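You operate a simulated robot arm through the tools that you are given. There is no shell and no other tool.

You are at the controls of a simulated two-armed robot. One attempt, no reset.

## Task
Square the brown stack in the corner stop and top it with the route 27 sheet.
Fine: push it in, pat its side and its end flush; leave the other sheet.

The check looks at the end state, three seconds after you hand in, the way a careful person would. Anything else that was tipped, shoved, dropped, spilled or broken makes it a failure. Flat cloth is picked up by pressing the open fingertips on it (5 to 10 N) and closing them slowly along it; thin cloth reads only 2 to 8 mm in the jaws.

## Robot
Two 7-joint arms with two-finger parallel grippers on one trunk that stands fixed in place. Base frame: the origin is at the foot of the trunk, x ahead of it, y to its left, z up; the work surface is at about z = 0.8. Lengths are in m, angles in rad, forces in N, time in s.
The left shoulder is at [0.063, 0.196, 1.079], the right one opposite. With the tool pointing down near the work surface each hand reaches from about 0.3 to 0.72 m from the base axis, measured 20 degrees to its own side. Payload 1.57 kg a hand.
The TCP of each hand is the grasp point between the finger pads, 0.03 m short of the fingertips. In the tool frame z runs along the fingers and y along their closing line. The gripper opens to 0.11 m. The fingers are 0.024 m wide and 0.012 m thick; the gripper's body (0.048 by 0.112 m) begins 0.078 m behind the TCP.
Orientation is told as [roll, pitch, yaw] about the base's x, y, z axes, in that order, counted from this pose: with the fingers straight down and closing along the base's y, the tool's x points along the base's -x, its y along +y and its z along -z.

## Interface
- The arms move only by the tool send_rows. It takes "left_targets", "right_targets" or both (then of equal length, played together; a hand with none holds still); each is a list of rows, each a list of 7 numbers: the shift along the tool's x, y, z in mm, then the turn, a rotation vector about the tool's x, y, z in rad, then the gripper command, from -1 (fully open) to 1 (shut), values between in proportion. In form: [[dx, dy, dz, ax, ay, az, gripper], ...]. A call has 1 to 20 rows; each row shifts and turns the commanded pose from where the row before left it, along the tool's axes as they then stand. Rows are played at 5 a second. More than 0.05 m and 0.15 rad between two rows, or a gripper value outside its range, and nothing of the call is played. Where a pose cannot be reached the arm comes as near as it can. A force on the tool above 50 N (or 10 N above the force at the start of the call, whichever is more), or a blocked arm, ends the call early, and 0.2 s more pass. The fingers move at their own pace (about 0.072 m/s each) and stop on an object; they squeeze with about 43 N. The grip force told is the motor's: it shows also when the fingers shut on nothing. Time passes only in rows, and 0.2 s behind the last, so rows that do not move let the fingers close. It gives the time, the measured TCP pose, the force on the tool (base axes), the opening and the grip force at its end, in the units of the frame above (readings bear some noise), with the torque about the TCP (base axes, N m) and any sound that the robot's microphone picked up.
- Cameras (640 x 400 px; columns grow to the right, rows downward): "scene" is now at [0.095, -0.034, 1.6523]; the picture's right is [-0.47, -0.88, -0.00], its down [-0.75, 0.39, -0.53] and it looks along [0.47, -0.25, -0.85] (base axes); focal length 321 px, centre (320, 200). "left" rides on the left gripper at [0.07, -0.016, -0.141] in its tool frame; the picture's right is [0.23, 0.97, 0.00], its down [-0.85, 0.20, -0.48] and it looks along [-0.47, 0.11, 0.88] (tool axes); focal length 222 px, centre (320, 200). "right" rides on the right gripper at [0.07, 0.016, -0.141] in its tool frame; the picture's right is [-0.23, 0.97, 0.00], its down [-0.85, -0.20, -0.48] and it looks along [-0.47, -0.11, 0.88] (tool axes); focal length 222 px, centre (320, 200). There is no depth. A picture from a camera that has moved, and an enlarged one, comes with that camera's place and axes in the base frame and with its lens.
- camera(camera): a new picture of that camera. The clock stands still meanwhile.
- slide_trunk(by): slides the trunk up (or, below 0, down) by that many m; the arms and the scene camera ride with it, the base frame stays. It gives what a move gives, with no picture.
- aim_head(pan, tilt): turns the head with the scene camera to pan (to the left, within 1.501 rad either way) and tilt (down, from -0.506 to 1.204), counted from straight ahead of the robot. It gives what a move gives.
- close_up(camera, box): a new picture of the part [left, top, right, bottom] of that camera's present view, enlarged. The clock stands still meanwhile.
- job_done(): hands the job in; it is judged then, once.

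Places have to be worked out from the pictures, the camera data and where the tool is seen. Open the grippers and draw the arms clear of the work before you hand the job in, unless the task says otherwise.

The tools are called after "Emit:" as name(argument=value, ...) on one line, values as JSON. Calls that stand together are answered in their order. send_rows: Moves the arms, as the interface text tells. Its arguments: {"type":"object","properties":{"left_targets":{"type":"array","items":{"type":"array","items":{"type":"number"}}},"right_targets":{"type":"array","items":{"type":"array","items":{"type":"number"}}}},"required":[]} The other tools are called the same way: slide_trunk (by) moves the trunk up or down; aim_head (pan, tilt) turns the head that bears the scene camera; camera (camera) takes a picture; close_up (camera, box) takes an enlarged picture of a part of a camera's view; job_done () hands the job in.

At the start:

```text
t: 0.0
left_ee_pos: [0.5427, 0.031, 1.0991]
left_orientation: [0.001, 0.001, -0.001]
left_wrist_force: [-0.1, 0.8, -0.7]
left_wrist_torque: [-0.01, 0.01, -0.01]
left_width: 0.1102
left_grip_force: 0.2
right_ee_pos: [0.4417, -0.422, 1.0614]
right_orientation: [0.002, 0.001, -0.002]
right_wrist_force: [-0.3, -0.3, 0.2]
right_wrist_torque: [-0.02, 0.0, -0.01]
right_width: 0.1097
right_grip_force: 0.1
trunk travel left (down, up): [-0.675, 0.315]
head pan, tilt (commanded): [-0.483, 1.009]
```

scene: 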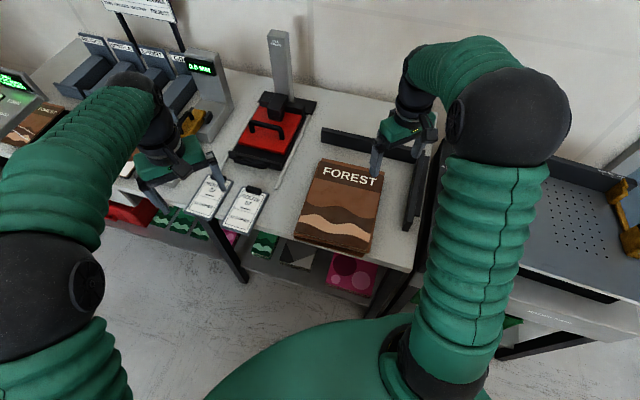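
right: 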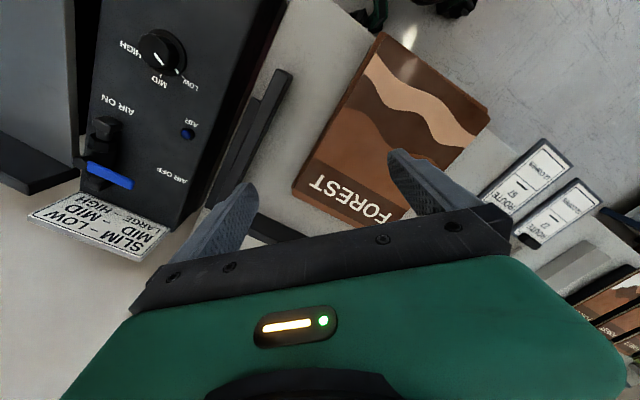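
left: 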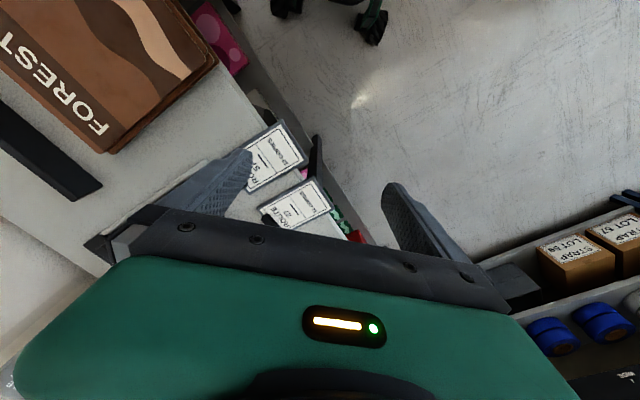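

I start by looking closer at the stack, the corner stop and the two route sheets.

Emit:
close_up(camera="scene", box=[180, 100, 440, 270])

Emit:
close_up(camera="left", box=[220, 110, 380, 250])

Emit:
close_up(camera="right", box=[200, 0, 640, 280])

```text
2.35 times, centred on (310, 185) of scene
camera zoom: at [0.095, -0.034, 1.6523], right [-0.47, -0.88, 0.0], down [-0.75, 0.39, -0.53], along [0.47, -0.25, -0.85], focal length 756 px, centre (344, 235)
```

zoom: 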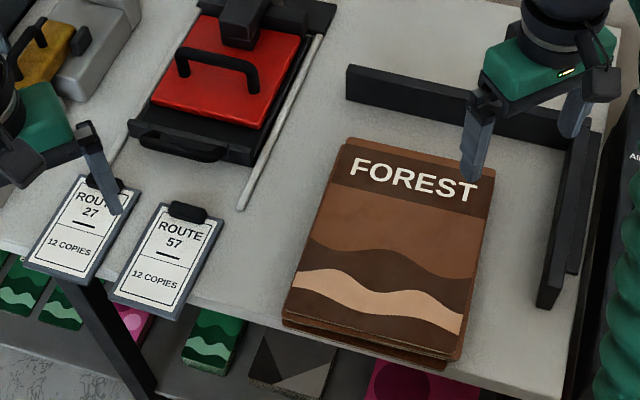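

```text
2.86 times, centred on (300, 180) of left
camera zoom: at [0.4735, 0.0145, 1.2417], right [-0.23, 0.97, 0.0], down [0.86, 0.2, 0.48], along [0.47, 0.11, -0.88], focal length 635 px, centre (377, 257)
```

zoom: 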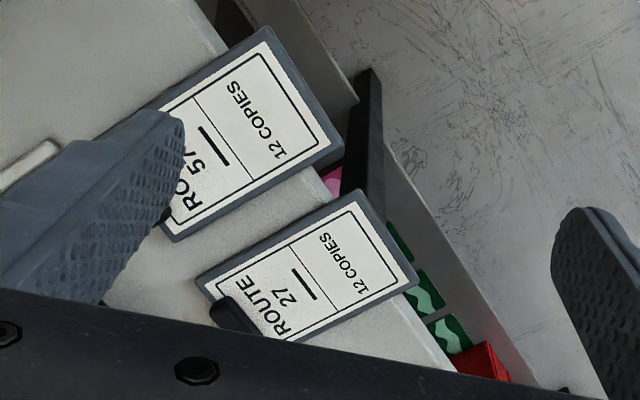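

```text
1.43 times, centred on (420, 140) of right
camera zoom: at [0.3729, -0.4056, 1.2031], right [0.23, 0.97, 0.0], down [0.86, -0.2, 0.48], along [0.47, -0.11, -0.88], focal length 317 px, centre (177, 286)
```

zoom: 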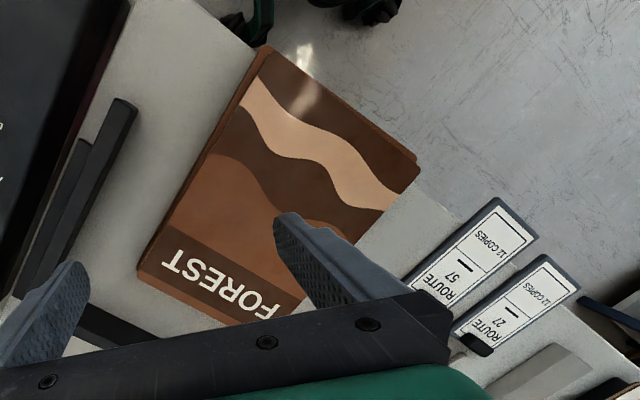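

The stack lies about 45° to the base in front of an L-shaped black stop, and the two route boards overhang the table's near edge. I draw both arms up and back, so that the scene camera sees the corner and the boards freely.

Emit:
send_rows(right_targets=[[28, -16, -28, 0, 0, 0, -1], [28, -16, -28, 0, 0, 0, -1], [28, -16, -28, 0, 0, 0, -1], [28, -16, -28, 0, 0, 0, -1], [28, -16, -28, 0, 0, 0, -1]], left_targets=[[28, 28, -20, 0, 0, 0, -1], [28, 28, -20, 0, 0, 0, -1], [28, 28, -20, 0, 0, 0, -1], [28, 28, -20, 0, 0, 0, -1], [28, 28, -20, 0, 0, 0, -1]])

Emit:
camera(camera="scene")

```text
t: 1.2
left_ee_pos: [0.3997, 0.1699, 1.201]
left_orientation: [-0.001, -0.002, 0.0]
left_wrist_force: [-0.2, 0.0, 0.1]
left_wrist_torque: [-0.04, -0.02, 0.03]
left_width: 0.11
left_grip_force: 0.1
right_ee_pos: [0.2973, -0.5003, 1.2035]
right_orientation: [0.0, -0.003, 0.0]
right_wrist_force: [0.2, -0.1, -0.2]
right_wrist_torque: [-0.02, -0.06, -0.03]
right_width: 0.1102
right_grip_force: 0.0
trunk travel left (down, up): [-0.675, 0.315]
head pan, tilt (commanded): [-0.483, 1.009]
```

```text
taken
camera scene: at [0.088, -0.0322, 1.6527], right [-0.47, -0.88, 0.0], down [-0.75, 0.39, -0.53], along [0.47, -0.25, -0.85], focal length 321 px, centre (320, 200)
```

scene: 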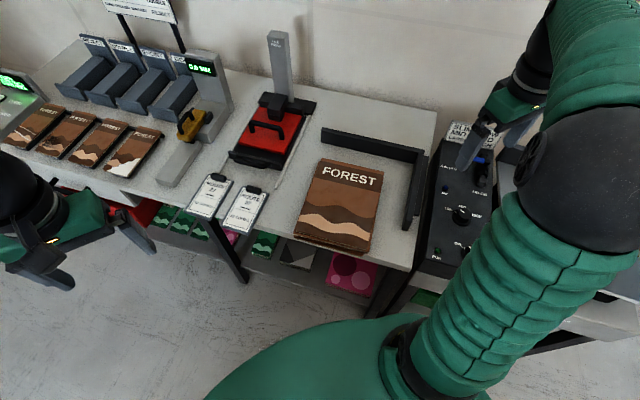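

The corner is now free to see. I take enlarged pictures of the stack with the corner and of the boards.

Emit:
close_up(camera="scene", box=[280, 115, 440, 265])

Emit:
close_up(camera="scene", box=[170, 150, 290, 250])

Emit:
camera(camera="right")

Emit:
camera(camera="left")

```text
2.67 times, centred on (360, 190) of scene
camera zoom: at [0.088, -0.0322, 1.6527], right [-0.47, -0.88, 0.0], down [-0.75, 0.39, -0.53], along [0.47, -0.25, -0.85], focal length 857 px, centre (213, 227)
```

zoom: 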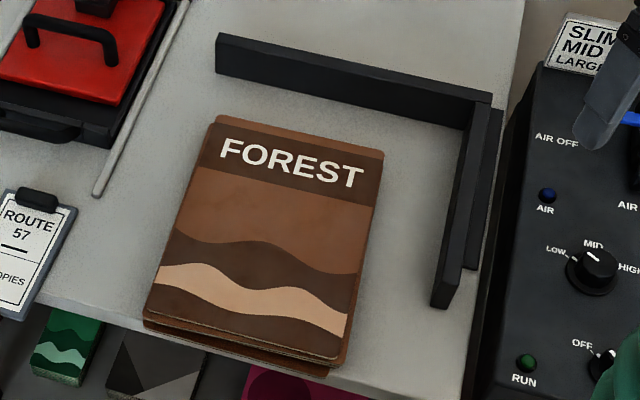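

```text
4.00 times, centred on (230, 200) of scene
camera zoom: at [0.088, -0.0322, 1.6527], right [-0.47, -0.88, 0.0], down [-0.75, 0.39, -0.53], along [0.47, -0.25, -0.85], focal length 1285 px, centre (680, 200)
```

zoom: 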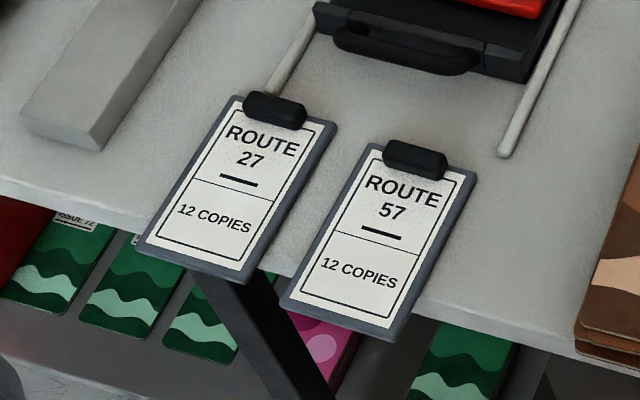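

```text
taken
camera right: at [0.2268, -0.4835, 1.3446], right [0.23, 0.97, 0.0], down [0.85, -0.2, 0.48], along [0.47, -0.11, -0.88], focal length 222 px, centre (320, 200)
```

right: 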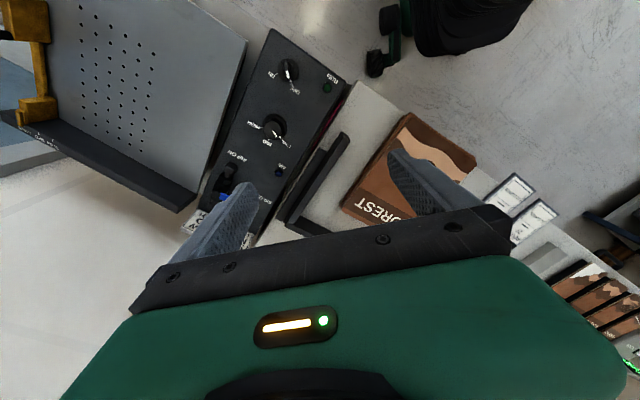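

```text
taken
camera left: at [0.3294, 0.1547, 1.3435], right [-0.23, 0.97, 0.0], down [0.85, 0.2, 0.48], along [0.47, 0.11, -0.88], focal length 222 px, centre (320, 200)
```

left: 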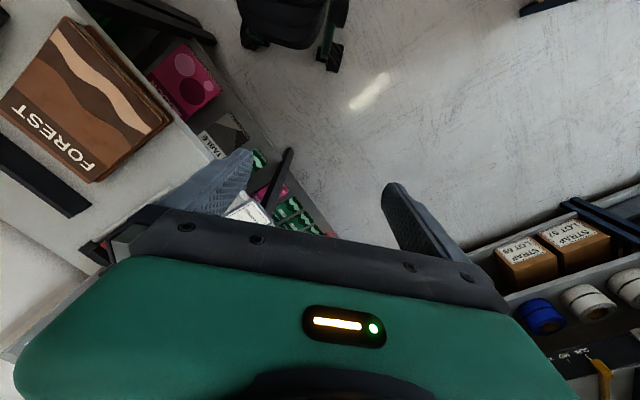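

Reckoned in the table's axes (u leftward along the back bar ≈ 45.5°, n toward the near edge, origin at the inner corner ≈ (0.545, -0.625)): the stack spans u 0.08–0.29, n 0.09–0.366. I turn the right hand so that its open fingers line up with the stack's long side and carry it high over to the stack's left.

Emit:
send_rows(right_targets=[[0, 0, 0, 0, 0, -0.1323, -1], [0, 0, 0, 0, 0, -0.1323, -1], [0, 0, 0, 0, 0, -0.1323, -1], [0, 0, 0, 0, 0, -0.1323, -1], [0, 0, 0, 0, 0, -0.1323, -1], [0, 0, 0, 0, 0, -0.1323, -1], [-46, -4, 0, 0, 0, 0, -1], [-46, -4, 0, 0, 0, 0, -1], [-46, -4, 0, 0, 0, 0, -1], [-46, -4, 0, 0, 0, 0, -1], [-46, -4, 0, 0, 0, 0, -1], [-46, -4, 0, 0, 0, 0, -1], [-46, -4, 0, 0, 0, 0, -1], [-46, -4, 0, 0, 0, 0, -1], [-46, -4, 0, 0, 0, 0, -1]])

Emit:
camera(camera="scene")

Emit:
camera(camera="right")

```text
t: 4.4
left_ee_pos: [0.407, 0.1711, 1.198]
left_orientation: [-0.002, 0.005, -0.003]
left_wrist_force: [0.7, 0.3, -0.6]
left_wrist_torque: [-0.03, 0.03, -0.01]
left_width: 0.1101
left_grip_force: 0.0
right_ee_pos: [0.6233, -0.2309, 1.199]
right_orientation: [0.005, 0.003, 0.792]
right_wrist_force: [0.2, 0.3, -0.1]
right_wrist_torque: [-0.01, 0.03, 0.0]
right_width: 0.1099
right_grip_force: 0.1
trunk travel left (down, up): [-0.675, 0.315]
head pan, tilt (commanded): [-0.483, 1.009]
```

```text
taken
camera scene: at [0.0991, -0.0308, 1.6521], right [-0.47, -0.88, 0.0], down [-0.75, 0.39, -0.53], along [0.47, -0.25, -0.85], focal length 321 px, centre (320, 200)
```

scene: 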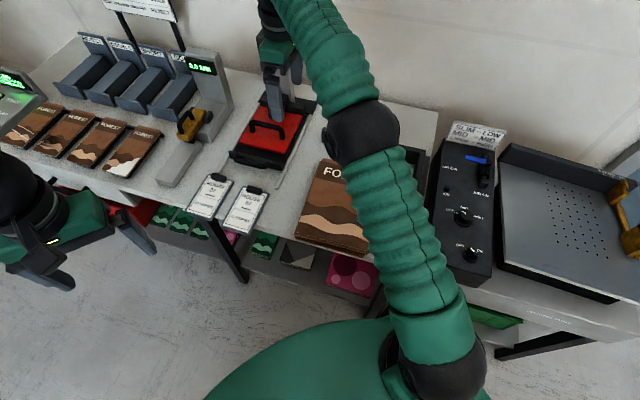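

```text
taken
camera right: at [0.5635, -0.268, 1.3412], right [-0.53, 0.85, 0.0], down [0.74, 0.47, 0.47], along [0.4, 0.26, -0.88], focal length 222 px, centre (320, 200)
```

right: 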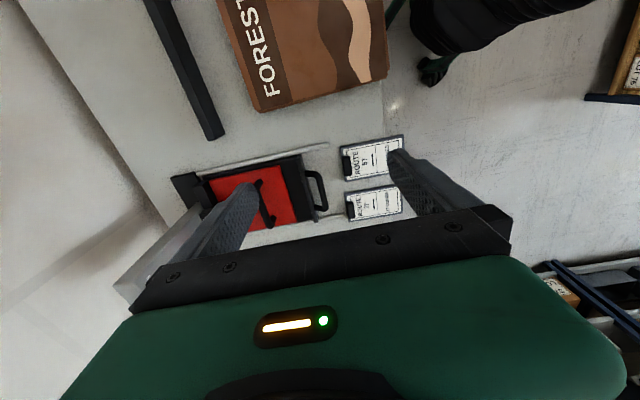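

The right hand stands at about u 0.336, n 0.22, clear of the stack's side (u ≈ 0.29) and of the grey rod (u ≈ 0.405). I lower it to about 7 cm over the table and look.

Emit:
send_rows(right_targets=[[0, 0, 40, 0, 0, 0, -1], [0, 0, 40, 0, 0, 0, -1], [0, 0, 40, 0, 0, 0, -1], [0, 0, 40, 0, 0, 0, -1], [0, 0, 40, 0, 0, 0, -1], [0, 0, 40, 0, 0, 0, -1], [0, 0, 40, 0, 0, 0, -1], [0, 0, 30, 0, 0, 0, -1]])

Emit:
camera(camera="right")

Emit:
camera(camera="scene")

Emit:
camera(camera="left")

```text
t: 6.2
left_ee_pos: [0.4046, 0.1705, 1.2001]
left_orientation: [0.001, -0.001, -0.001]
left_wrist_force: [1.6, -0.3, 0.0]
left_wrist_torque: [0.01, 0.01, 0.04]
left_width: 0.11
left_grip_force: 0.0
right_ee_pos: [0.6192, -0.231, 0.8926]
right_orientation: [0.0, 0.002, 0.793]
right_wrist_force: [0.3, 0.1, 0.3]
right_wrist_torque: [-0.01, 0.0, -0.02]
right_width: 0.1101
right_grip_force: 0.0
trunk travel left (down, up): [-0.675, 0.315]
head pan, tilt (commanded): [-0.483, 1.009]
```

```text
taken
camera right: at [0.5583, -0.2683, 1.0342], right [-0.53, 0.85, 0.0], down [0.74, 0.47, 0.48], along [0.4, 0.26, -0.88], focal length 222 px, centre (320, 200)
```

right: 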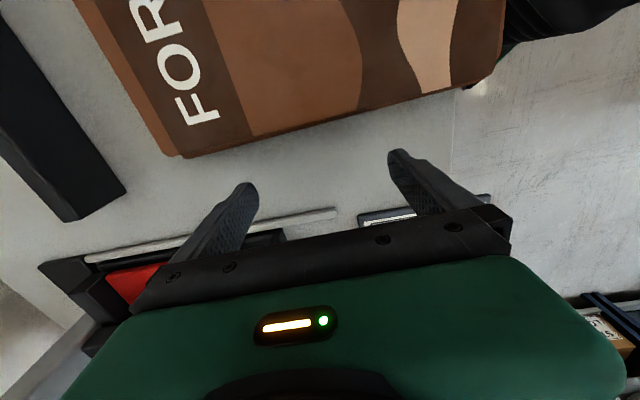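

```text
taken
camera scene: at [0.0962, -0.0325, 1.6523], right [-0.47, -0.88, 0.0], down [-0.75, 0.39, -0.53], along [0.47, -0.25, -0.85], focal length 321 px, centre (320, 200)
```

scene: 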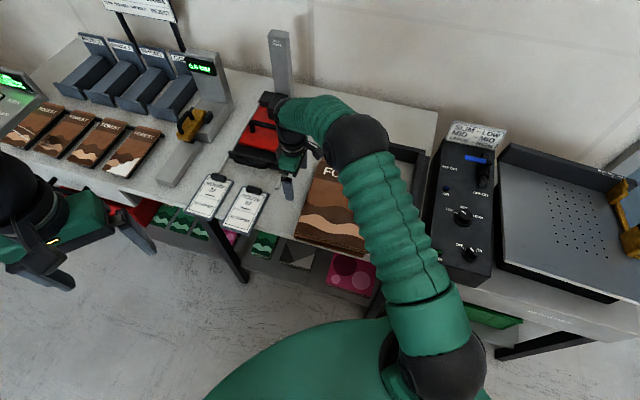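

```text
taken
camera left: at [0.3346, 0.1541, 1.3422], right [-0.23, 0.97, 0.0], down [0.86, 0.2, 0.48], along [0.47, 0.11, -0.88], focal length 222 px, centre (320, 200)
```

left: 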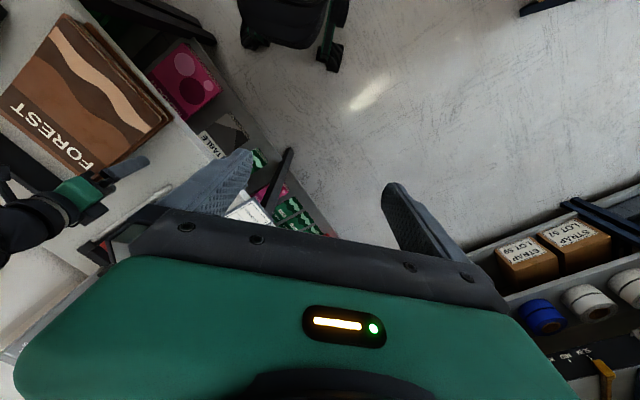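

The closing line is parallel to the stack's side, and the gap between is clear. I shift 15 mm toward the near edge to centre on the side, then go down to just over the table.

Emit:
send_rows(right_targets=[[0, 15, 0, 0, 0, 0, -1], [0, 0, 25, 0, 0, 0, -1], [0, 0, 20, 0, 0, 0, -1], [0, 0, 8, 0, 0, 0, -1]])

Emit:
camera(camera="right")

```text
t: 7.2
left_ee_pos: [0.4024, 0.1705, 1.1994]
left_orientation: [0.0, -0.002, -0.001]
left_wrist_force: [0.0, 0.4, 0.0]
left_wrist_torque: [0.01, 0.01, 0.02]
left_width: 0.11
left_grip_force: 0.0
right_ee_pos: [0.6068, -0.22, 0.8405]
right_orientation: [-0.001, -0.002, 0.792]
right_wrist_force: [-0.1, 0.4, -0.6]
right_wrist_torque: [0.01, 0.0, 0.01]
right_width: 0.1101
right_grip_force: 0.1
trunk travel left (down, up): [-0.675, 0.315]
head pan, tilt (commanded): [-0.483, 1.009]
```

```text
taken
camera right: at [0.5453, -0.258, 0.9817], right [-0.53, 0.85, 0.0], down [0.74, 0.47, 0.48], along [0.41, 0.26, -0.88], focal length 222 px, centre (320, 200)
```

right: 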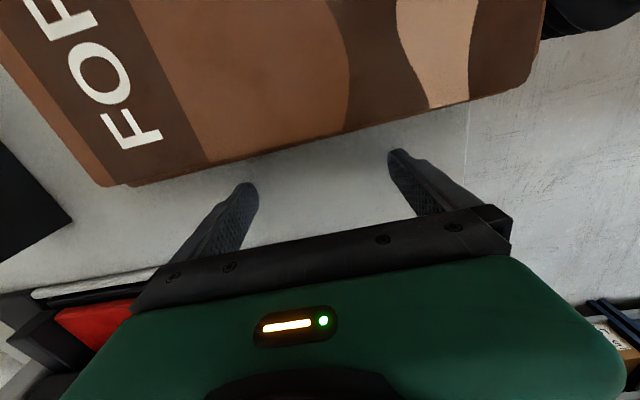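

Tips are about 1 cm over the table and no contact yet. I step down 3 mm at a time to feel for the table top.

Emit:
send_rows(right_targets=[[0, 0, 3, 0, 0, 0, -1], [0, 0, 3, 0, 0, 0, -1]])

```text
t: 7.8
left_ee_pos: [0.4041, 0.1703, 1.1997]
left_orientation: [0.001, 0.0, 0.0]
left_wrist_force: [-0.7, 0.6, -0.2]
left_wrist_torque: [-0.01, 0.01, -0.01]
left_width: 0.1101
left_grip_force: 0.0
right_ee_pos: [0.6072, -0.2212, 0.834]
right_orientation: [0.0, 0.0, 0.792]
right_wrist_force: [-0.1, -0.1, 0.0]
right_wrist_torque: [0.01, 0.01, -0.03]
right_width: 0.1102
right_grip_force: 0.0
trunk travel left (down, up): [-0.675, 0.315]
head pan, tilt (commanded): [-0.483, 1.009]
```

Still free at tip height about 0.804. Two more 2 mm steps.

Emit:
send_rows(right_targets=[[0, 0, 2, 0, 0, 0, -1], [0, 0, 0, 0, 0, 0, -1]])

Emit:
send_rows(right_targets=[[0, 0, 2, 0, 0, 0, -1], [0, 0, 0, 0, 0, 0, -1]])

```text
t: 8.4
left_ee_pos: [0.4025, 0.17, 1.2003]
left_orientation: [-0.001, -0.001, -0.001]
left_wrist_force: [-0.2, 0.2, -0.2]
left_wrist_torque: [0.0, 0.0, 0.0]
left_width: 0.1102
left_grip_force: 0.0
right_ee_pos: [0.6064, -0.2213, 0.8316]
right_orientation: [0.001, 0.0, 0.793]
right_wrist_force: [-0.5, 0.7, -0.4]
right_wrist_torque: [-0.03, -0.02, 0.02]
right_width: 0.1099
right_grip_force: 0.1
trunk travel left (down, up): [-0.675, 0.315]
head pan, tilt (commanded): [-0.483, 1.009]
```

```text
t: 9.0
left_ee_pos: [0.4028, 0.1704, 1.1998]
left_orientation: [0.001, 0.0, 0.001]
left_wrist_force: [-0.2, -0.2, 0.4]
left_wrist_torque: [0.06, 0.03, 0.01]
left_width: 0.11
left_grip_force: 0.0
right_ee_pos: [0.6074, -0.2219, 0.8298]
right_orientation: [0.0, 0.0, 0.794]
right_wrist_force: [0.7, 0.3, 1.4]
right_wrist_torque: [0.05, 0.04, 0.01]
right_width: 0.1099
right_grip_force: 0.1
trunk travel left (down, up): [-0.675, 0.315]
head pan, tilt (commanded): [-0.483, 1.009]
```

A faint 1.4 N upward shows; one more millimetre to confirm that it is the table.

Emit:
send_rows(right_targets=[[0, 0, 1, 0, 0, 0, -1], [0, 0, 0, 0, 0, 0, -1]])

```text
t: 9.6
left_ee_pos: [0.402, 0.17, 1.1987]
left_orientation: [-0.001, -0.002, -0.001]
left_wrist_force: [0.1, -0.7, -0.3]
left_wrist_torque: [0.0, 0.04, 0.0]
left_width: 0.1101
left_grip_force: 0.2
right_ee_pos: [0.6086, -0.2215, 0.8305]
right_orientation: [-0.002, -0.002, 0.794]
right_wrist_force: [0.5, -0.1, 12.3]
right_wrist_torque: [0.42, 0.61, 0.05]
right_width: 0.11
right_grip_force: 0.0
trunk travel left (down, up): [-0.675, 0.315]
head pan, tilt (commanded): [-0.483, 1.009]
```

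The table top is at z = 0.800 (12 N at TCP 0.830). I lift 3 mm and move toward the stack's side in small steps.

Emit:
send_rows(right_targets=[[0, 0, -3, 0, 0, 0, -1], [8, 0, 0, 0, 0, 0, -1], [6, 0, 0, 0, 0, 0, -1], [4, 0, 0, 0, 0, 0, -1], [4, 0, 0, 0, 0, 0, -1], [4, 0, 0, 0, 0, 0, -1]])

Emit:
camera(camera="right")

```text
t: 11.0
left_ee_pos: [0.4035, 0.1709, 1.1994]
left_orientation: [-0.001, 0.001, 0.0]
left_wrist_force: [-0.4, 0.2, -0.4]
left_wrist_torque: [0.01, 0.0, 0.02]
left_width: 0.1099
left_grip_force: 0.0
right_ee_pos: [0.5878, -0.239, 0.8314]
right_orientation: [0.0, -0.001, 0.792]
right_wrist_force: [3.1, 5.0, 2.3]
right_wrist_torque: [0.01, 0.15, -0.08]
right_width: 0.1099
right_grip_force: 0.0
trunk travel left (down, up): [-0.675, 0.315]
head pan, tilt (commanded): [-0.483, 1.009]
```

```text
taken
camera right: at [0.5278, -0.2754, 0.9731], right [-0.53, 0.85, 0.0], down [0.74, 0.47, 0.48], along [0.4, 0.26, -0.88], focal length 222 px, centre (320, 200)
```

right: 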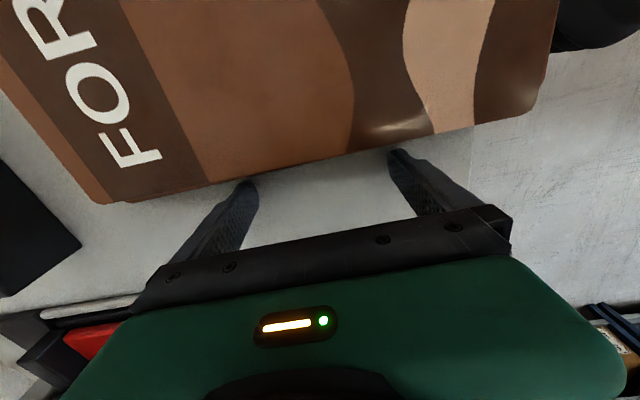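

Contact: about 6 N along the push line. I go on pushing toward the side bar at 4–5 mm per row and watch the force.

Emit:
send_rows(right_targets=[[4, 0, 0, 0, 0, 0, -1], [5, 0, 0, 0, 0, 0, -1], [5, 0, 0, 0, 0, 0, -1], [5, 0, 0, 0, 0, 0, -1], [5, 0, 0, 0, 0, 0, -1], [5, 0, 0, 0, 0, 0, -1], [5, 0, 0, 0, 0, 0, -1], [5, 0, 0, 0, 0, 0, -1]])

Emit:
camera(camera="right")

Emit:
camera(camera="left")

Emit:
camera(camera="scene")

```text
t: 12.8
left_ee_pos: [0.4029, 0.1704, 1.2001]
left_orientation: [-0.001, 0.001, 0.001]
left_wrist_force: [-0.1, 0.8, -0.5]
left_wrist_torque: [0.01, 0.02, -0.02]
left_width: 0.11
left_grip_force: 0.0
right_ee_pos: [0.5609, -0.268, 0.8311]
right_orientation: [0.0, 0.0, 0.795]
right_wrist_force: [2.7, 4.7, 0.2]
right_wrist_torque: [-0.09, -0.08, -0.11]
right_width: 0.1099
right_grip_force: 0.1
trunk travel left (down, up): [-0.675, 0.315]
head pan, tilt (commanded): [-0.483, 1.009]
```

```text
taken
camera right: at [0.5005, -0.3049, 0.9731], right [-0.53, 0.85, 0.0], down [0.74, 0.47, 0.48], along [0.4, 0.26, -0.88], focal length 222 px, centre (320, 200)
```

right: 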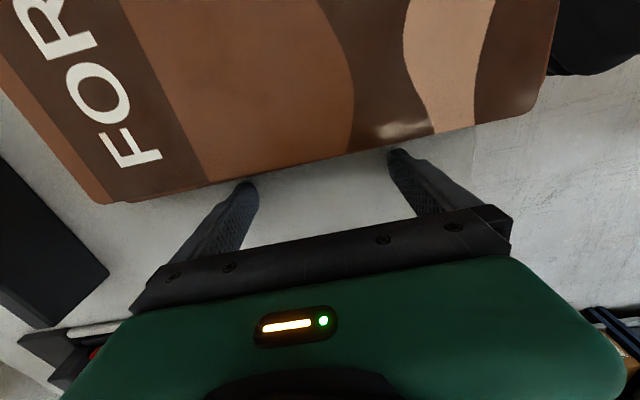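

```text
taken
camera left: at [0.3341, 0.1553, 1.3422], right [-0.23, 0.97, 0.0], down [0.86, 0.2, 0.48], along [0.47, 0.11, -0.88], focal length 222 px, centre (320, 200)
```

left: 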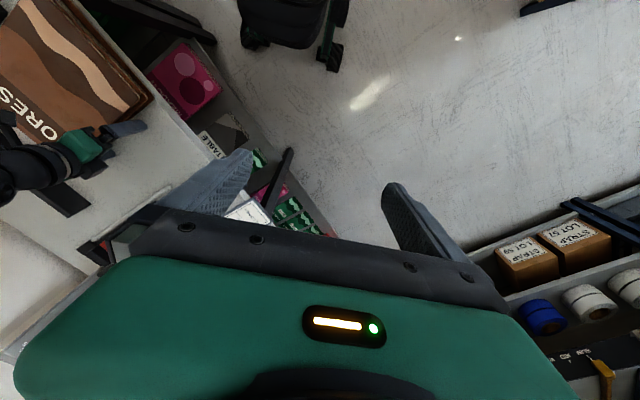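

```text
taken
camera scene: at [0.0955, -0.0311, 1.6524], right [-0.47, -0.89, 0.0], down [-0.75, 0.39, -0.53], along [0.47, -0.25, -0.85], focal length 321 px, centre (320, 200)
```

scene: 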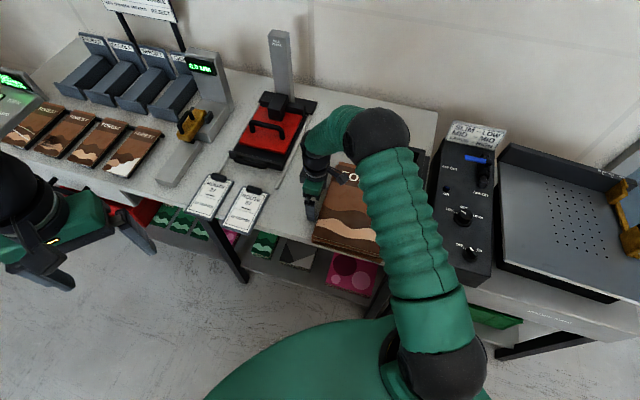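

The stack slides evenly at about 5 N. By my reckoning roughly 45 mm remain; I push 30 mm more, then creep.

Emit:
send_rows(right_targets=[[5, 0, 0, 0, 0, 0, -1], [5, 0, 0, 0, 0, 0, -1], [5, 0, 0, 0, 0, 0, -1], [5, 0, 0, 0, 0, 0, -1], [5, 0, 0, 0, 0, 0, -1], [5, 0, 0, 0, 0, 0, -1]])

Emit:
send_rows(right_targets=[[3, 0, 0, 0, 0, 0, -1], [3, 0, 0, 0, 0, 0, -1]])

```text
t: 14.2
left_ee_pos: [0.4069, 0.1767, 1.1973]
left_orientation: [-0.006, 0.002, 0.001]
left_wrist_force: [0.0, -0.1, 0.2]
left_wrist_torque: [-0.03, 0.02, 0.0]
left_width: 0.1099
left_grip_force: 0.0
right_ee_pos: [0.5465, -0.2819, 0.8313]
right_orientation: [-0.002, 0.001, 0.795]
right_wrist_force: [22.9, 16.3, 1.2]
right_wrist_torque: [0.41, 0.74, -0.47]
right_width: 0.1103
right_grip_force: 0.0
trunk travel left (down, up): [-0.675, 0.315]
head pan, tilt (commanded): [-0.483, 1.009]
```

```text
t: 14.9
left_ee_pos: [0.4004, 0.1683, 1.2002]
left_orientation: [-0.001, -0.004, -0.001]
left_wrist_force: [-0.3, -1.6, 0.4]
left_wrist_torque: [0.03, -0.03, 0.02]
left_width: 0.1099
left_grip_force: 0.2
right_ee_pos: [0.5447, -0.2803, 0.8367]
right_orientation: [-0.006, -0.031, 0.801]
right_wrist_force: [30.4, 33.1, -6.6]
right_wrist_torque: [0.03, 0.33, -1.01]
right_width: 0.1094
right_grip_force: 0.1
trunk travel left (down, up): [-0.675, 0.315]
head pan, tilt (commanded): [-0.483, 1.009]
stopped in row 2 (right hand): the force on the tool passed its limit at 51 N (the readings are from after the stop); the commanded pose is now the measured one
```

The force climbed to 51 N sooner than expected: something is against the side bar now. I back off 4 mm and look before anything else.

Emit:
send_rows(right_targets=[[-4, 0, 0, 0, 0, 0, -1], [-4, 0, 0, 0, 0, 0, -1]])

Emit:
camera(camera="scene")

Emit:
camera(camera="right")

Emit:
close_up(camera="scene", box=[280, 115, 460, 275])

```text
t: 15.5
left_ee_pos: [0.4003, 0.1681, 1.2015]
left_orientation: [0.001, -0.001, -0.001]
left_wrist_force: [-0.9, -0.8, -0.3]
left_wrist_torque: [0.01, 0.0, 0.01]
left_width: 0.1101
left_grip_force: 0.2
right_ee_pos: [0.5456, -0.2811, 0.8319]
right_orientation: [-0.003, -0.016, 0.798]
right_wrist_force: [14.8, 20.2, -5.9]
right_wrist_torque: [-0.75, -0.61, -0.78]
right_width: 0.1094
right_grip_force: 0.1
trunk travel left (down, up): [-0.675, 0.315]
head pan, tilt (commanded): [-0.483, 1.009]
```

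```text
taken
camera scene: at [0.0984, -0.0287, 1.6522], right [-0.47, -0.88, 0.0], down [-0.75, 0.39, -0.53], along [0.47, -0.25, -0.85], focal length 321 px, centre (320, 200)
```

scene: 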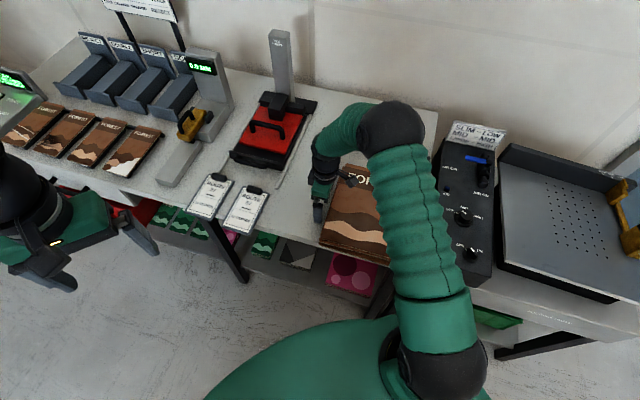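

```text
taken
camera right: at [0.4825, -0.3202, 0.9738], right [-0.54, 0.84, 0.0], down [0.73, 0.47, 0.49], along [0.42, 0.27, -0.87], focal length 222 px, centre (320, 200)
```

right: 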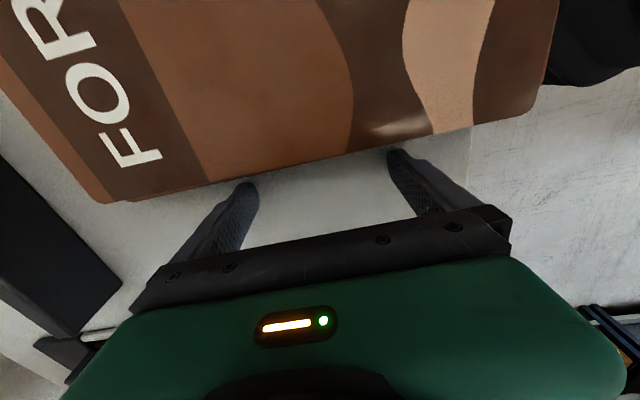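

```text
2.50 times, centred on (370, 195) of scene
camera zoom: at [0.0984, -0.0287, 1.6522], right [-0.47, -0.88, 0.0], down [-0.75, 0.39, -0.53], along [0.47, -0.25, -0.85], focal length 803 px, centre (195, 212)
```

zoom: 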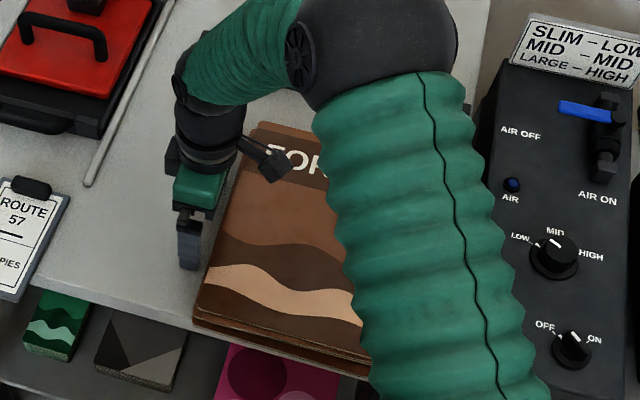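

Residual force is still 25 N after backing 8 mm, so the arm is springy (~3 N/mm). I back off fully, lift, and swing the hand aside to see how the stack sits in the corner.

Emit:
send_rows(right_targets=[[-8, 0, 0, 0, 0, 0, -1], [-10, 0, 0, 0, 0, 0, -1], [-10, 0, 0, 0, 0, 0, -1], [0, 0, -30, 0, 0, 0, -1], [0, 0, -40, 0, 0, 0, -1], [0, 0, -45, 0, 0, 0, -1], [0, 0, -45, 0, 0, 0, -1]])

Emit:
camera(camera="right")

Emit:
camera(camera="left")

```text
t: 17.1
left_ee_pos: [0.3983, 0.1687, 1.202]
left_orientation: [0.003, -0.005, 0.002]
left_wrist_force: [0.0, 0.0, -0.1]
left_wrist_torque: [0.01, 0.01, -0.03]
left_width: 0.1099
left_grip_force: 0.1
right_ee_pos: [0.5607, -0.264, 0.9948]
right_orientation: [-0.005, -0.017, 0.797]
right_wrist_force: [0.3, 0.4, -0.4]
right_wrist_torque: [0.04, 0.01, 0.0]
right_width: 0.1099
right_grip_force: 0.0
trunk travel left (down, up): [-0.675, 0.315]
head pan, tilt (commanded): [-0.483, 1.009]
```

```text
taken
camera right: at [0.4979, -0.3035, 1.1361], right [-0.54, 0.84, 0.0], down [0.73, 0.47, 0.49], along [0.42, 0.27, -0.87], focal length 222 px, centre (320, 200)
```

right: 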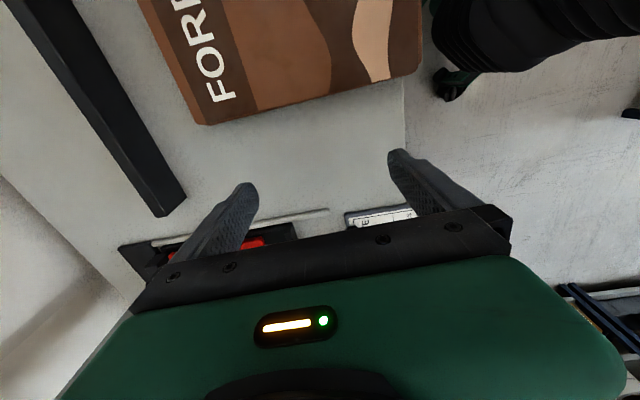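

```text
taken
camera left: at [0.3282, 0.1519, 1.344], right [-0.23, 0.97, 0.0], down [0.85, 0.2, 0.48], along [0.47, 0.11, -0.88], focal length 222 px, centre (320, 200)
```

left: 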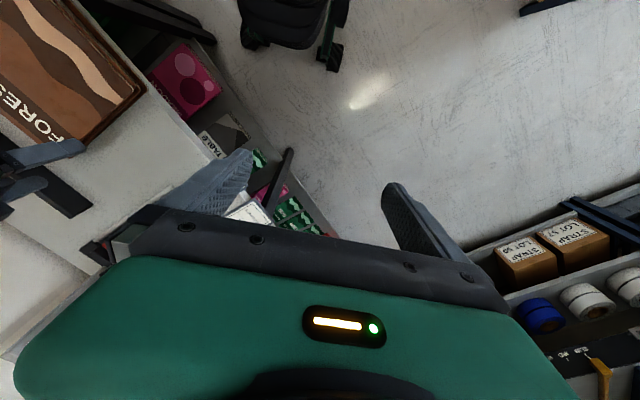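

I now swing the right hand round to the stack's near end (yaw about -0.777), high up, which also gives its camera a view along the stack into the corner.

Emit:
send_rows(right_targets=[[19.7, 34.7, -17, 0, 0, 0, -1], [19.7, 34.7, -17, 0, 0, 0, -1], [19.7, 34.7, -17, 0, 0, 0, -1], [19.7, 34.7, -17, 0, 0, 0, -1], [19.7, 34.7, -17, 0, 0, 0, -1], [19.7, 34.7, -17, 0, 0, 0, -1], [0, 0, 0, 0, 0, 0.1431, -1], [0, 0, 0, 0, 0, 0.1431, -1], [0, 0, 0, 0, 0, 0.1431, -1], [0, 0, 0, 0, 0, 0.1431, -1], [0, 0, 0, 0, 0, 0.1431, -1], [0, 0, 0, 0, 0, 0.1431, -1], [0, 0, 0, 0, 0, 0.1431, -1], [0, 0, 0, 0, 0, 0.1431, -1], [0, 0, 0, 0, 0, 0.1431, -1], [0, 0, 0, 0, 0, 0.1431, -1], [0, 0, 0, 0, 0, 0.1431, -1]])

Emit:
camera(camera="right")

Emit:
camera(camera="scene")

```text
t: 20.7
left_ee_pos: [0.3986, 0.1684, 1.2003]
left_orientation: [0.002, -0.003, 0.002]
left_wrist_force: [-0.8, -0.6, -0.2]
left_wrist_torque: [0.01, 0.0, -0.01]
left_width: 0.11
left_grip_force: 0.0
right_ee_pos: [0.3282, -0.2037, 1.0942]
right_orientation: [0.017, -0.003, -0.78]
right_wrist_force: [0.5, 0.4, 0.6]
right_wrist_torque: [0.0, 0.0, -0.02]
right_width: 0.1097
right_grip_force: 0.2
trunk travel left (down, up): [-0.675, 0.315]
head pan, tilt (commanded): [-0.483, 1.009]
```

```text
taken
camera right: at [0.2877, -0.144, 1.2357], right [0.85, 0.53, 0.02], down [0.46, -0.75, 0.48], along [0.27, -0.4, -0.88], focal length 222 px, centre (320, 200)
```

right: 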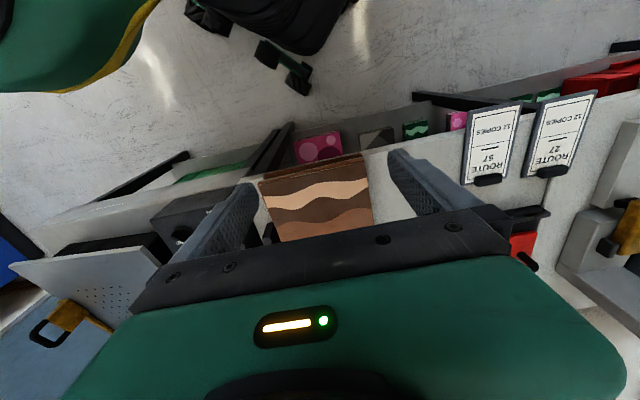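

```text
taken
camera scene: at [0.0933, -0.0318, 1.6525], right [-0.47, -0.88, 0.0], down [-0.75, 0.39, -0.53], along [0.47, -0.25, -0.85], focal length 321 px, centre (320, 200)
```

scene: 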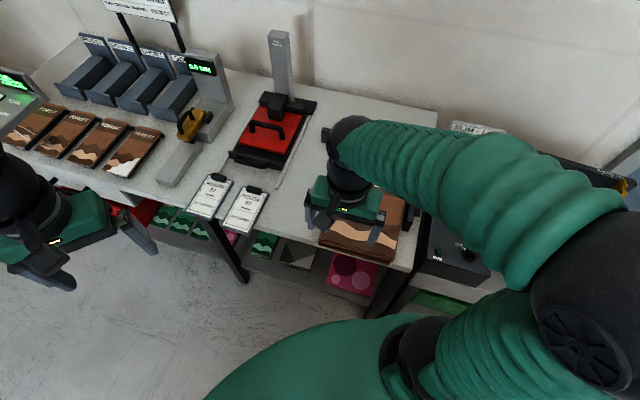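

The hand camera shows only the near part. I draw the right hand back to its earlier clear spot so the scene camera can show the whole corner.

Emit:
send_rows(right_targets=[[-26.6, -33.3, -15, 0, 0, 0, -1], [-26.6, -33.3, -15, 0, 0, 0, -1], [-26.6, -33.3, -15, 0, 0, 0, -1], [-26.6, -33.3, -15, 0, 0, 0, -1], [-26.6, -33.3, -15, 0, 0, 0, -1], [-26.6, -33.3, -15, 0, 0, 0, -1], [-26.6, -33.3, -15, 0, 0, 0, -1]])

Emit:
camera(camera="scene")

Emit:
close_up(camera="scene", box=[300, 120, 440, 260])

Emit:
camera(camera="right")

```text
t: 22.3
left_ee_pos: [0.3998, 0.1659, 1.2008]
left_orientation: [0.002, -0.004, 0.001]
left_wrist_force: [0.1, -0.8, 0.0]
left_wrist_torque: [0.04, 0.01, -0.01]
left_width: 0.1099
left_grip_force: 0.0
right_ee_pos: [0.2987, -0.5067, 1.1965]
right_orientation: [0.016, -0.001, -0.775]
right_wrist_force: [-0.5, -0.6, 0.0]
right_wrist_torque: [0.01, 0.01, -0.02]
right_width: 0.11
right_grip_force: 0.0
trunk travel left (down, up): [-0.675, 0.315]
head pan, tilt (commanded): [-0.483, 1.009]
```

```text
taken
camera scene: at [0.0938, -0.0358, 1.6523], right [-0.47, -0.88, 0.0], down [-0.75, 0.4, -0.53], along [0.47, -0.25, -0.85], focal length 321 px, centre (320, 200)
```

scene: 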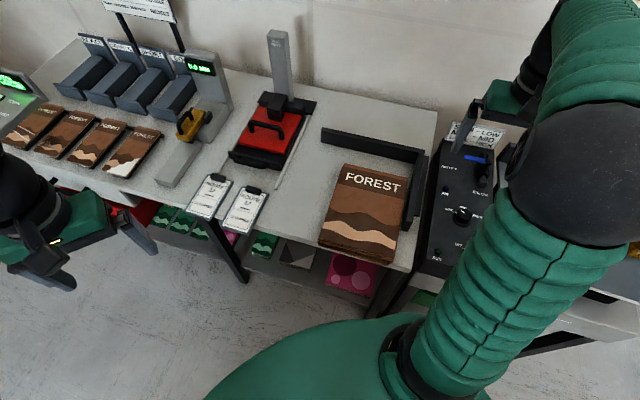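

```text
2.86 times, centred on (370, 190) of scene
camera zoom: at [0.0938, -0.0358, 1.6523], right [-0.47, -0.88, 0.0], down [-0.75, 0.4, -0.53], along [0.47, -0.25, -0.85], focal length 918 px, centre (177, 229)
```

zoom: 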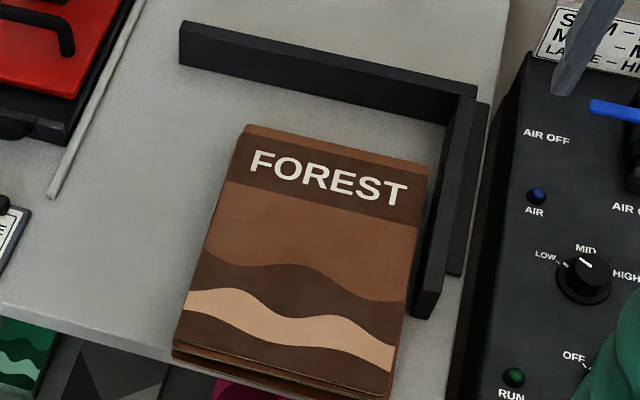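

```text
taken
camera right: at [0.2577, -0.4474, 1.3381], right [0.84, 0.54, 0.02], down [0.46, -0.75, 0.48], along [0.27, -0.39, -0.88], focal length 222 px, centre (320, 200)
```

right: 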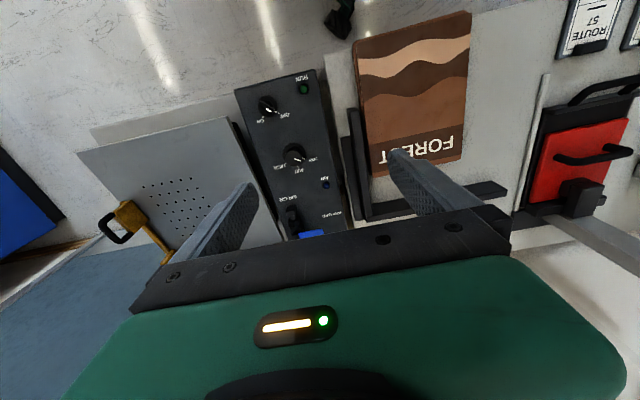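

The stack's right side now rests along the side bar and the stop hasn't moved. About 9 cm remain to the back bar, so I bring the right hand in front of the near end (u ≈ 0.13), correct its slight tilt, and go down in front of the edge.

Emit:
send_rows(right_targets=[[25.9, 31.2, 0, 0.016, 0, 0, -1], [25.9, 31.2, 0, 0, 0, 0, -1], [25.9, 31.2, 20, 0, 0, 0, -1], [25.9, 31.2, 20, 0, 0, 0, -1], [25.9, 31.2, 20, 0, 0, 0, -1], [25.9, 31.2, 20, 0, 0, 0, -1], [25.9, 31.2, 20, 0, 0, 0, -1], [0, 0, 45, 0, 0, 0, -1], [0, 0, 45, 0, 0, 0, -1], [0, 0, 45, 0, 0, 0, -1], [0, 0, 45, 0, 0, 0, -1], [0, 0, 30, 0, 0, 0, -1]])

Emit:
camera(camera="right")

Emit:
camera(camera="scene")

```text
t: 24.9
left_ee_pos: [0.4005, 0.1672, 1.2005]
left_orientation: [0.002, -0.004, 0.0]
left_wrist_force: [0.6, 0.7, 0.3]
left_wrist_torque: [0.04, 0.0, -0.02]
left_width: 0.11
left_grip_force: 0.1
right_ee_pos: [0.3218, -0.2208, 0.885]
right_orientation: [0.002, -0.004, -0.777]
right_wrist_force: [0.4, 0.0, -0.4]
right_wrist_torque: [0.04, -0.02, -0.01]
right_width: 0.1101
right_grip_force: 0.0
trunk travel left (down, up): [-0.675, 0.315]
head pan, tilt (commanded): [-0.483, 1.009]
```

```text
taken
camera right: at [0.2826, -0.1594, 1.0254], right [0.84, 0.53, 0.0], down [0.47, -0.74, 0.48], along [0.26, -0.41, -0.88], focal length 222 px, centre (320, 200)
```

right: 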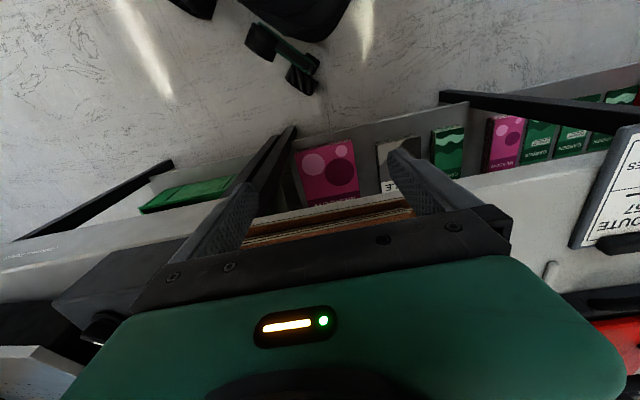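

```text
taken
camera scene: at [0.0953, -0.0323, 1.6524], right [-0.47, -0.88, 0.0], down [-0.75, 0.39, -0.53], along [0.47, -0.25, -0.85], focal length 321 px, centre (320, 200)
```

scene: 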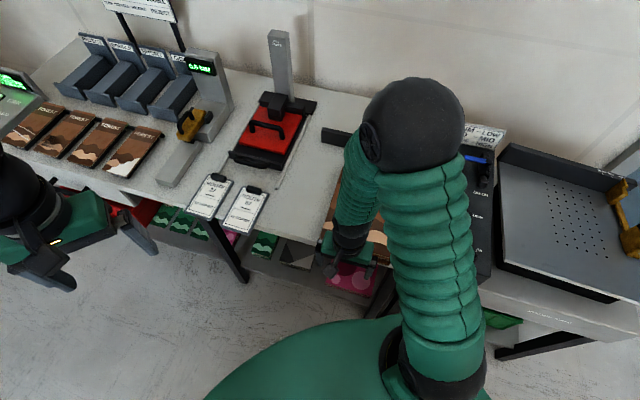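

The hand is in front of the near end, fingers straddling it evenly. I lower to TCP 0.834 (tips 4 mm above table level) and approach to just short of contact.

Emit:
send_rows(right_targets=[[0, 0, 25, 0, 0, 0, -1], [0, 0, 20, 0, 0, 0, -1], [0, 0, 6, 0, 0, 0, -1], [-15, 0, 0, 0, 0, 0, -1], [-15, 0, 0, 0, 0, 0, -1], [-8, 0, 0, 0, 0, 0, -1]])

Emit:
camera(camera="right")

```text
t: 26.3
left_ee_pos: [0.3984, 0.1674, 1.2021]
left_orientation: [0.002, -0.002, 0.002]
left_wrist_force: [0.6, 0.2, -1.0]
left_wrist_torque: [0.0, 0.04, 0.02]
left_width: 0.1102
left_grip_force: 0.1
right_ee_pos: [0.3474, -0.2474, 0.8333]
right_orientation: [0.003, -0.005, -0.776]
right_wrist_force: [-0.3, 0.3, 0.5]
right_wrist_torque: [-0.05, -0.02, 0.01]
right_width: 0.1099
right_grip_force: 0.1
trunk travel left (down, up): [-0.675, 0.315]
head pan, tilt (commanded): [-0.483, 1.009]
```

```text
taken
camera right: at [0.3087, -0.1859, 0.9752], right [0.84, 0.53, 0.0], down [0.47, -0.74, 0.48], along [0.26, -0.41, -0.88], focal length 222 px, centre (320, 200)
```

right: 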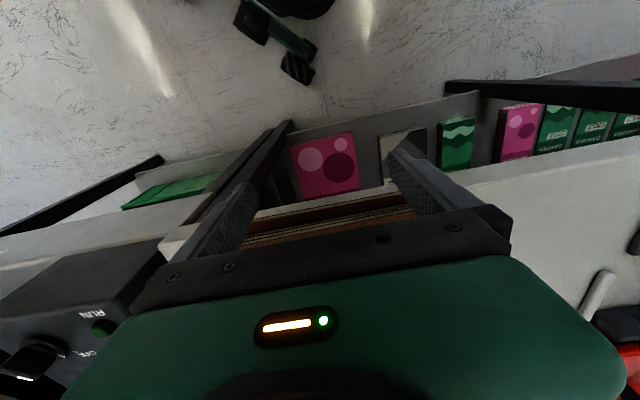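

No contact yet, and the layers' near faces are visible between the fingers. I move ahead in 5 mm rows until contact.

Emit:
send_rows(right_targets=[[-5, 0, 0, 0, 0, 0, -1], [-5, 0, 0, 0, 0, 0, -1], [-5, 0, 0, 0, 0, 0, -1], [-5, 0, 0, 0, 0, 0, -1], [-5, 0, 0, 0, 0, 0, -1]])

Emit:
camera(camera="right")

```text
t: 27.5
left_ee_pos: [0.3985, 0.1682, 1.201]
left_orientation: [0.001, -0.004, 0.001]
left_wrist_force: [-0.4, 0.4, 0.3]
left_wrist_torque: [0.02, -0.02, -0.01]
left_width: 0.1101
left_grip_force: 0.1
right_ee_pos: [0.3648, -0.2638, 0.8355]
right_orientation: [0.0, -0.005, -0.777]
right_wrist_force: [-3.8, 3.6, 0.9]
right_wrist_torque: [0.19, 0.03, -0.09]
right_width: 0.1097
right_grip_force: 0.1
trunk travel left (down, up): [-0.675, 0.315]
head pan, tilt (commanded): [-0.483, 1.009]
```

```text
taken
camera right: at [0.3259, -0.2018, 0.9763], right [0.84, 0.53, 0.0], down [0.47, -0.74, 0.48], along [0.26, -0.41, -0.88], focal length 222 px, centre (320, 200)
```

right: 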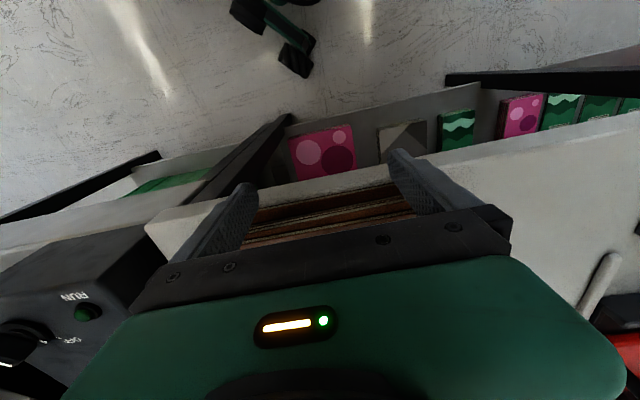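

Contact at about 5 N. I set the hand 1.5 mm lower and push the stack toward the back bar.

Emit:
send_rows(right_targets=[[-3, 0, 1.5, 0, 0, 0, -1], [-5, 0, 0, 0, 0, 0, -1], [-5, 0, 0, 0, 0, 0, -1], [-5, 0, 0, 0, 0, 0, -1], [-5, 0, 0, 0, 0, 0, -1], [-5, 0, 0, 0, 0, 0, -1], [-5, 0, 0, 0, 0, 0, -1]])

Emit:
camera(camera="right")

```text
t: 29.1
left_ee_pos: [0.3997, 0.1693, 1.2017]
left_orientation: [0.001, -0.004, -0.002]
left_wrist_force: [-0.1, -0.2, -0.4]
left_wrist_torque: [0.0, 0.0, -0.01]
left_width: 0.11
left_grip_force: 0.1
right_ee_pos: [0.3891, -0.2865, 0.8336]
right_orientation: [0.002, -0.003, -0.775]
right_wrist_force: [-3.9, 6.0, 4.0]
right_wrist_torque: [0.17, 0.15, -0.11]
right_width: 0.1098
right_grip_force: 0.2
trunk travel left (down, up): [-0.675, 0.315]
head pan, tilt (commanded): [-0.483, 1.009]
```

```text
taken
camera right: at [0.35, -0.2252, 0.9756], right [0.84, 0.54, 0.0], down [0.47, -0.74, 0.48], along [0.26, -0.41, -0.88], focal length 222 px, centre (320, 200)
```

right: 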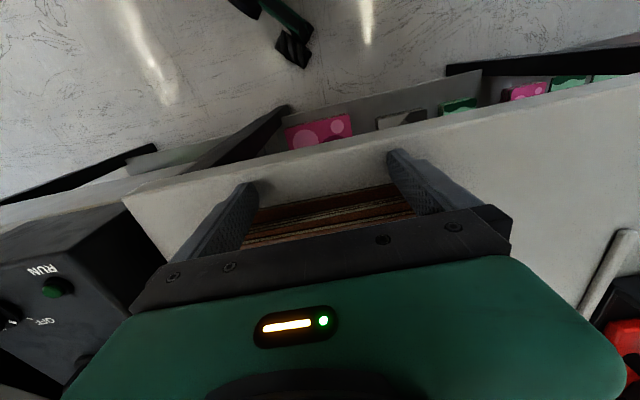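

The stack moves evenly at about 7 N and stays parallel to the edge. I push 35 mm more.

Emit:
send_rows(right_targets=[[-5, 0, 0, 0, 0, 0, -1], [-5, 0, 0, 0, 0, 0, -1], [-5, 0, 0, 0, 0, 0, -1], [-5, 0, 0, 0, 0, 0, -1], [-5, 0, 0, 0, 0, 0, -1], [-5, 0, 0, 0, 0, 0, -1], [-5, 0, 0, 0, 0, 0, -1]])

Emit:
camera(camera="right")

Emit:
camera(camera="scene")

```text
t: 30.7
left_ee_pos: [0.3987, 0.1697, 1.2015]
left_orientation: [0.001, -0.003, 0.0]
left_wrist_force: [-0.4, 0.1, 0.8]
left_wrist_torque: [-0.04, -0.01, -0.03]
left_width: 0.11
left_grip_force: 0.0
right_ee_pos: [0.4157, -0.3112, 0.8355]
right_orientation: [0.0, -0.005, -0.778]
right_wrist_force: [-4.6, 4.7, 2.8]
right_wrist_torque: [0.06, 0.22, -0.42]
right_width: 0.1096
right_grip_force: 0.1
trunk travel left (down, up): [-0.675, 0.315]
head pan, tilt (commanded): [-0.483, 1.009]
```

```text
taken
camera right: at [0.3753, -0.2494, 0.9756], right [0.85, 0.53, 0.0], down [0.47, -0.74, 0.48], along [0.26, -0.41, -0.88], focal length 222 px, centre (320, 200)
```

right: 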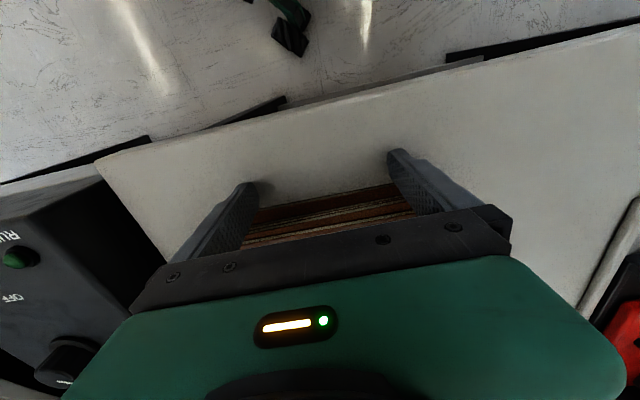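

```text
taken
camera scene: at [0.0925, -0.0303, 1.6526], right [-0.47, -0.88, 0.0], down [-0.75, 0.39, -0.53], along [0.47, -0.25, -0.85], focal length 321 px, centre (320, 200)
```

scene: 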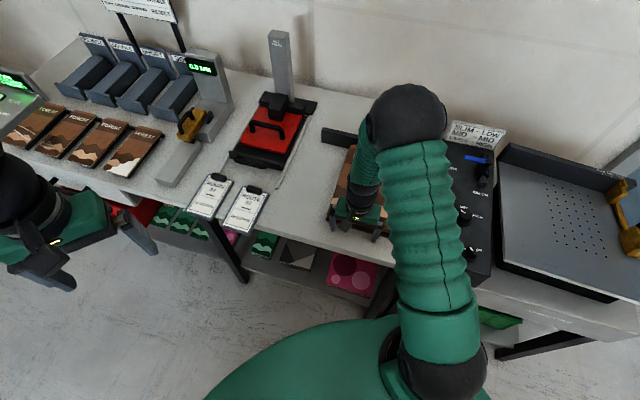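

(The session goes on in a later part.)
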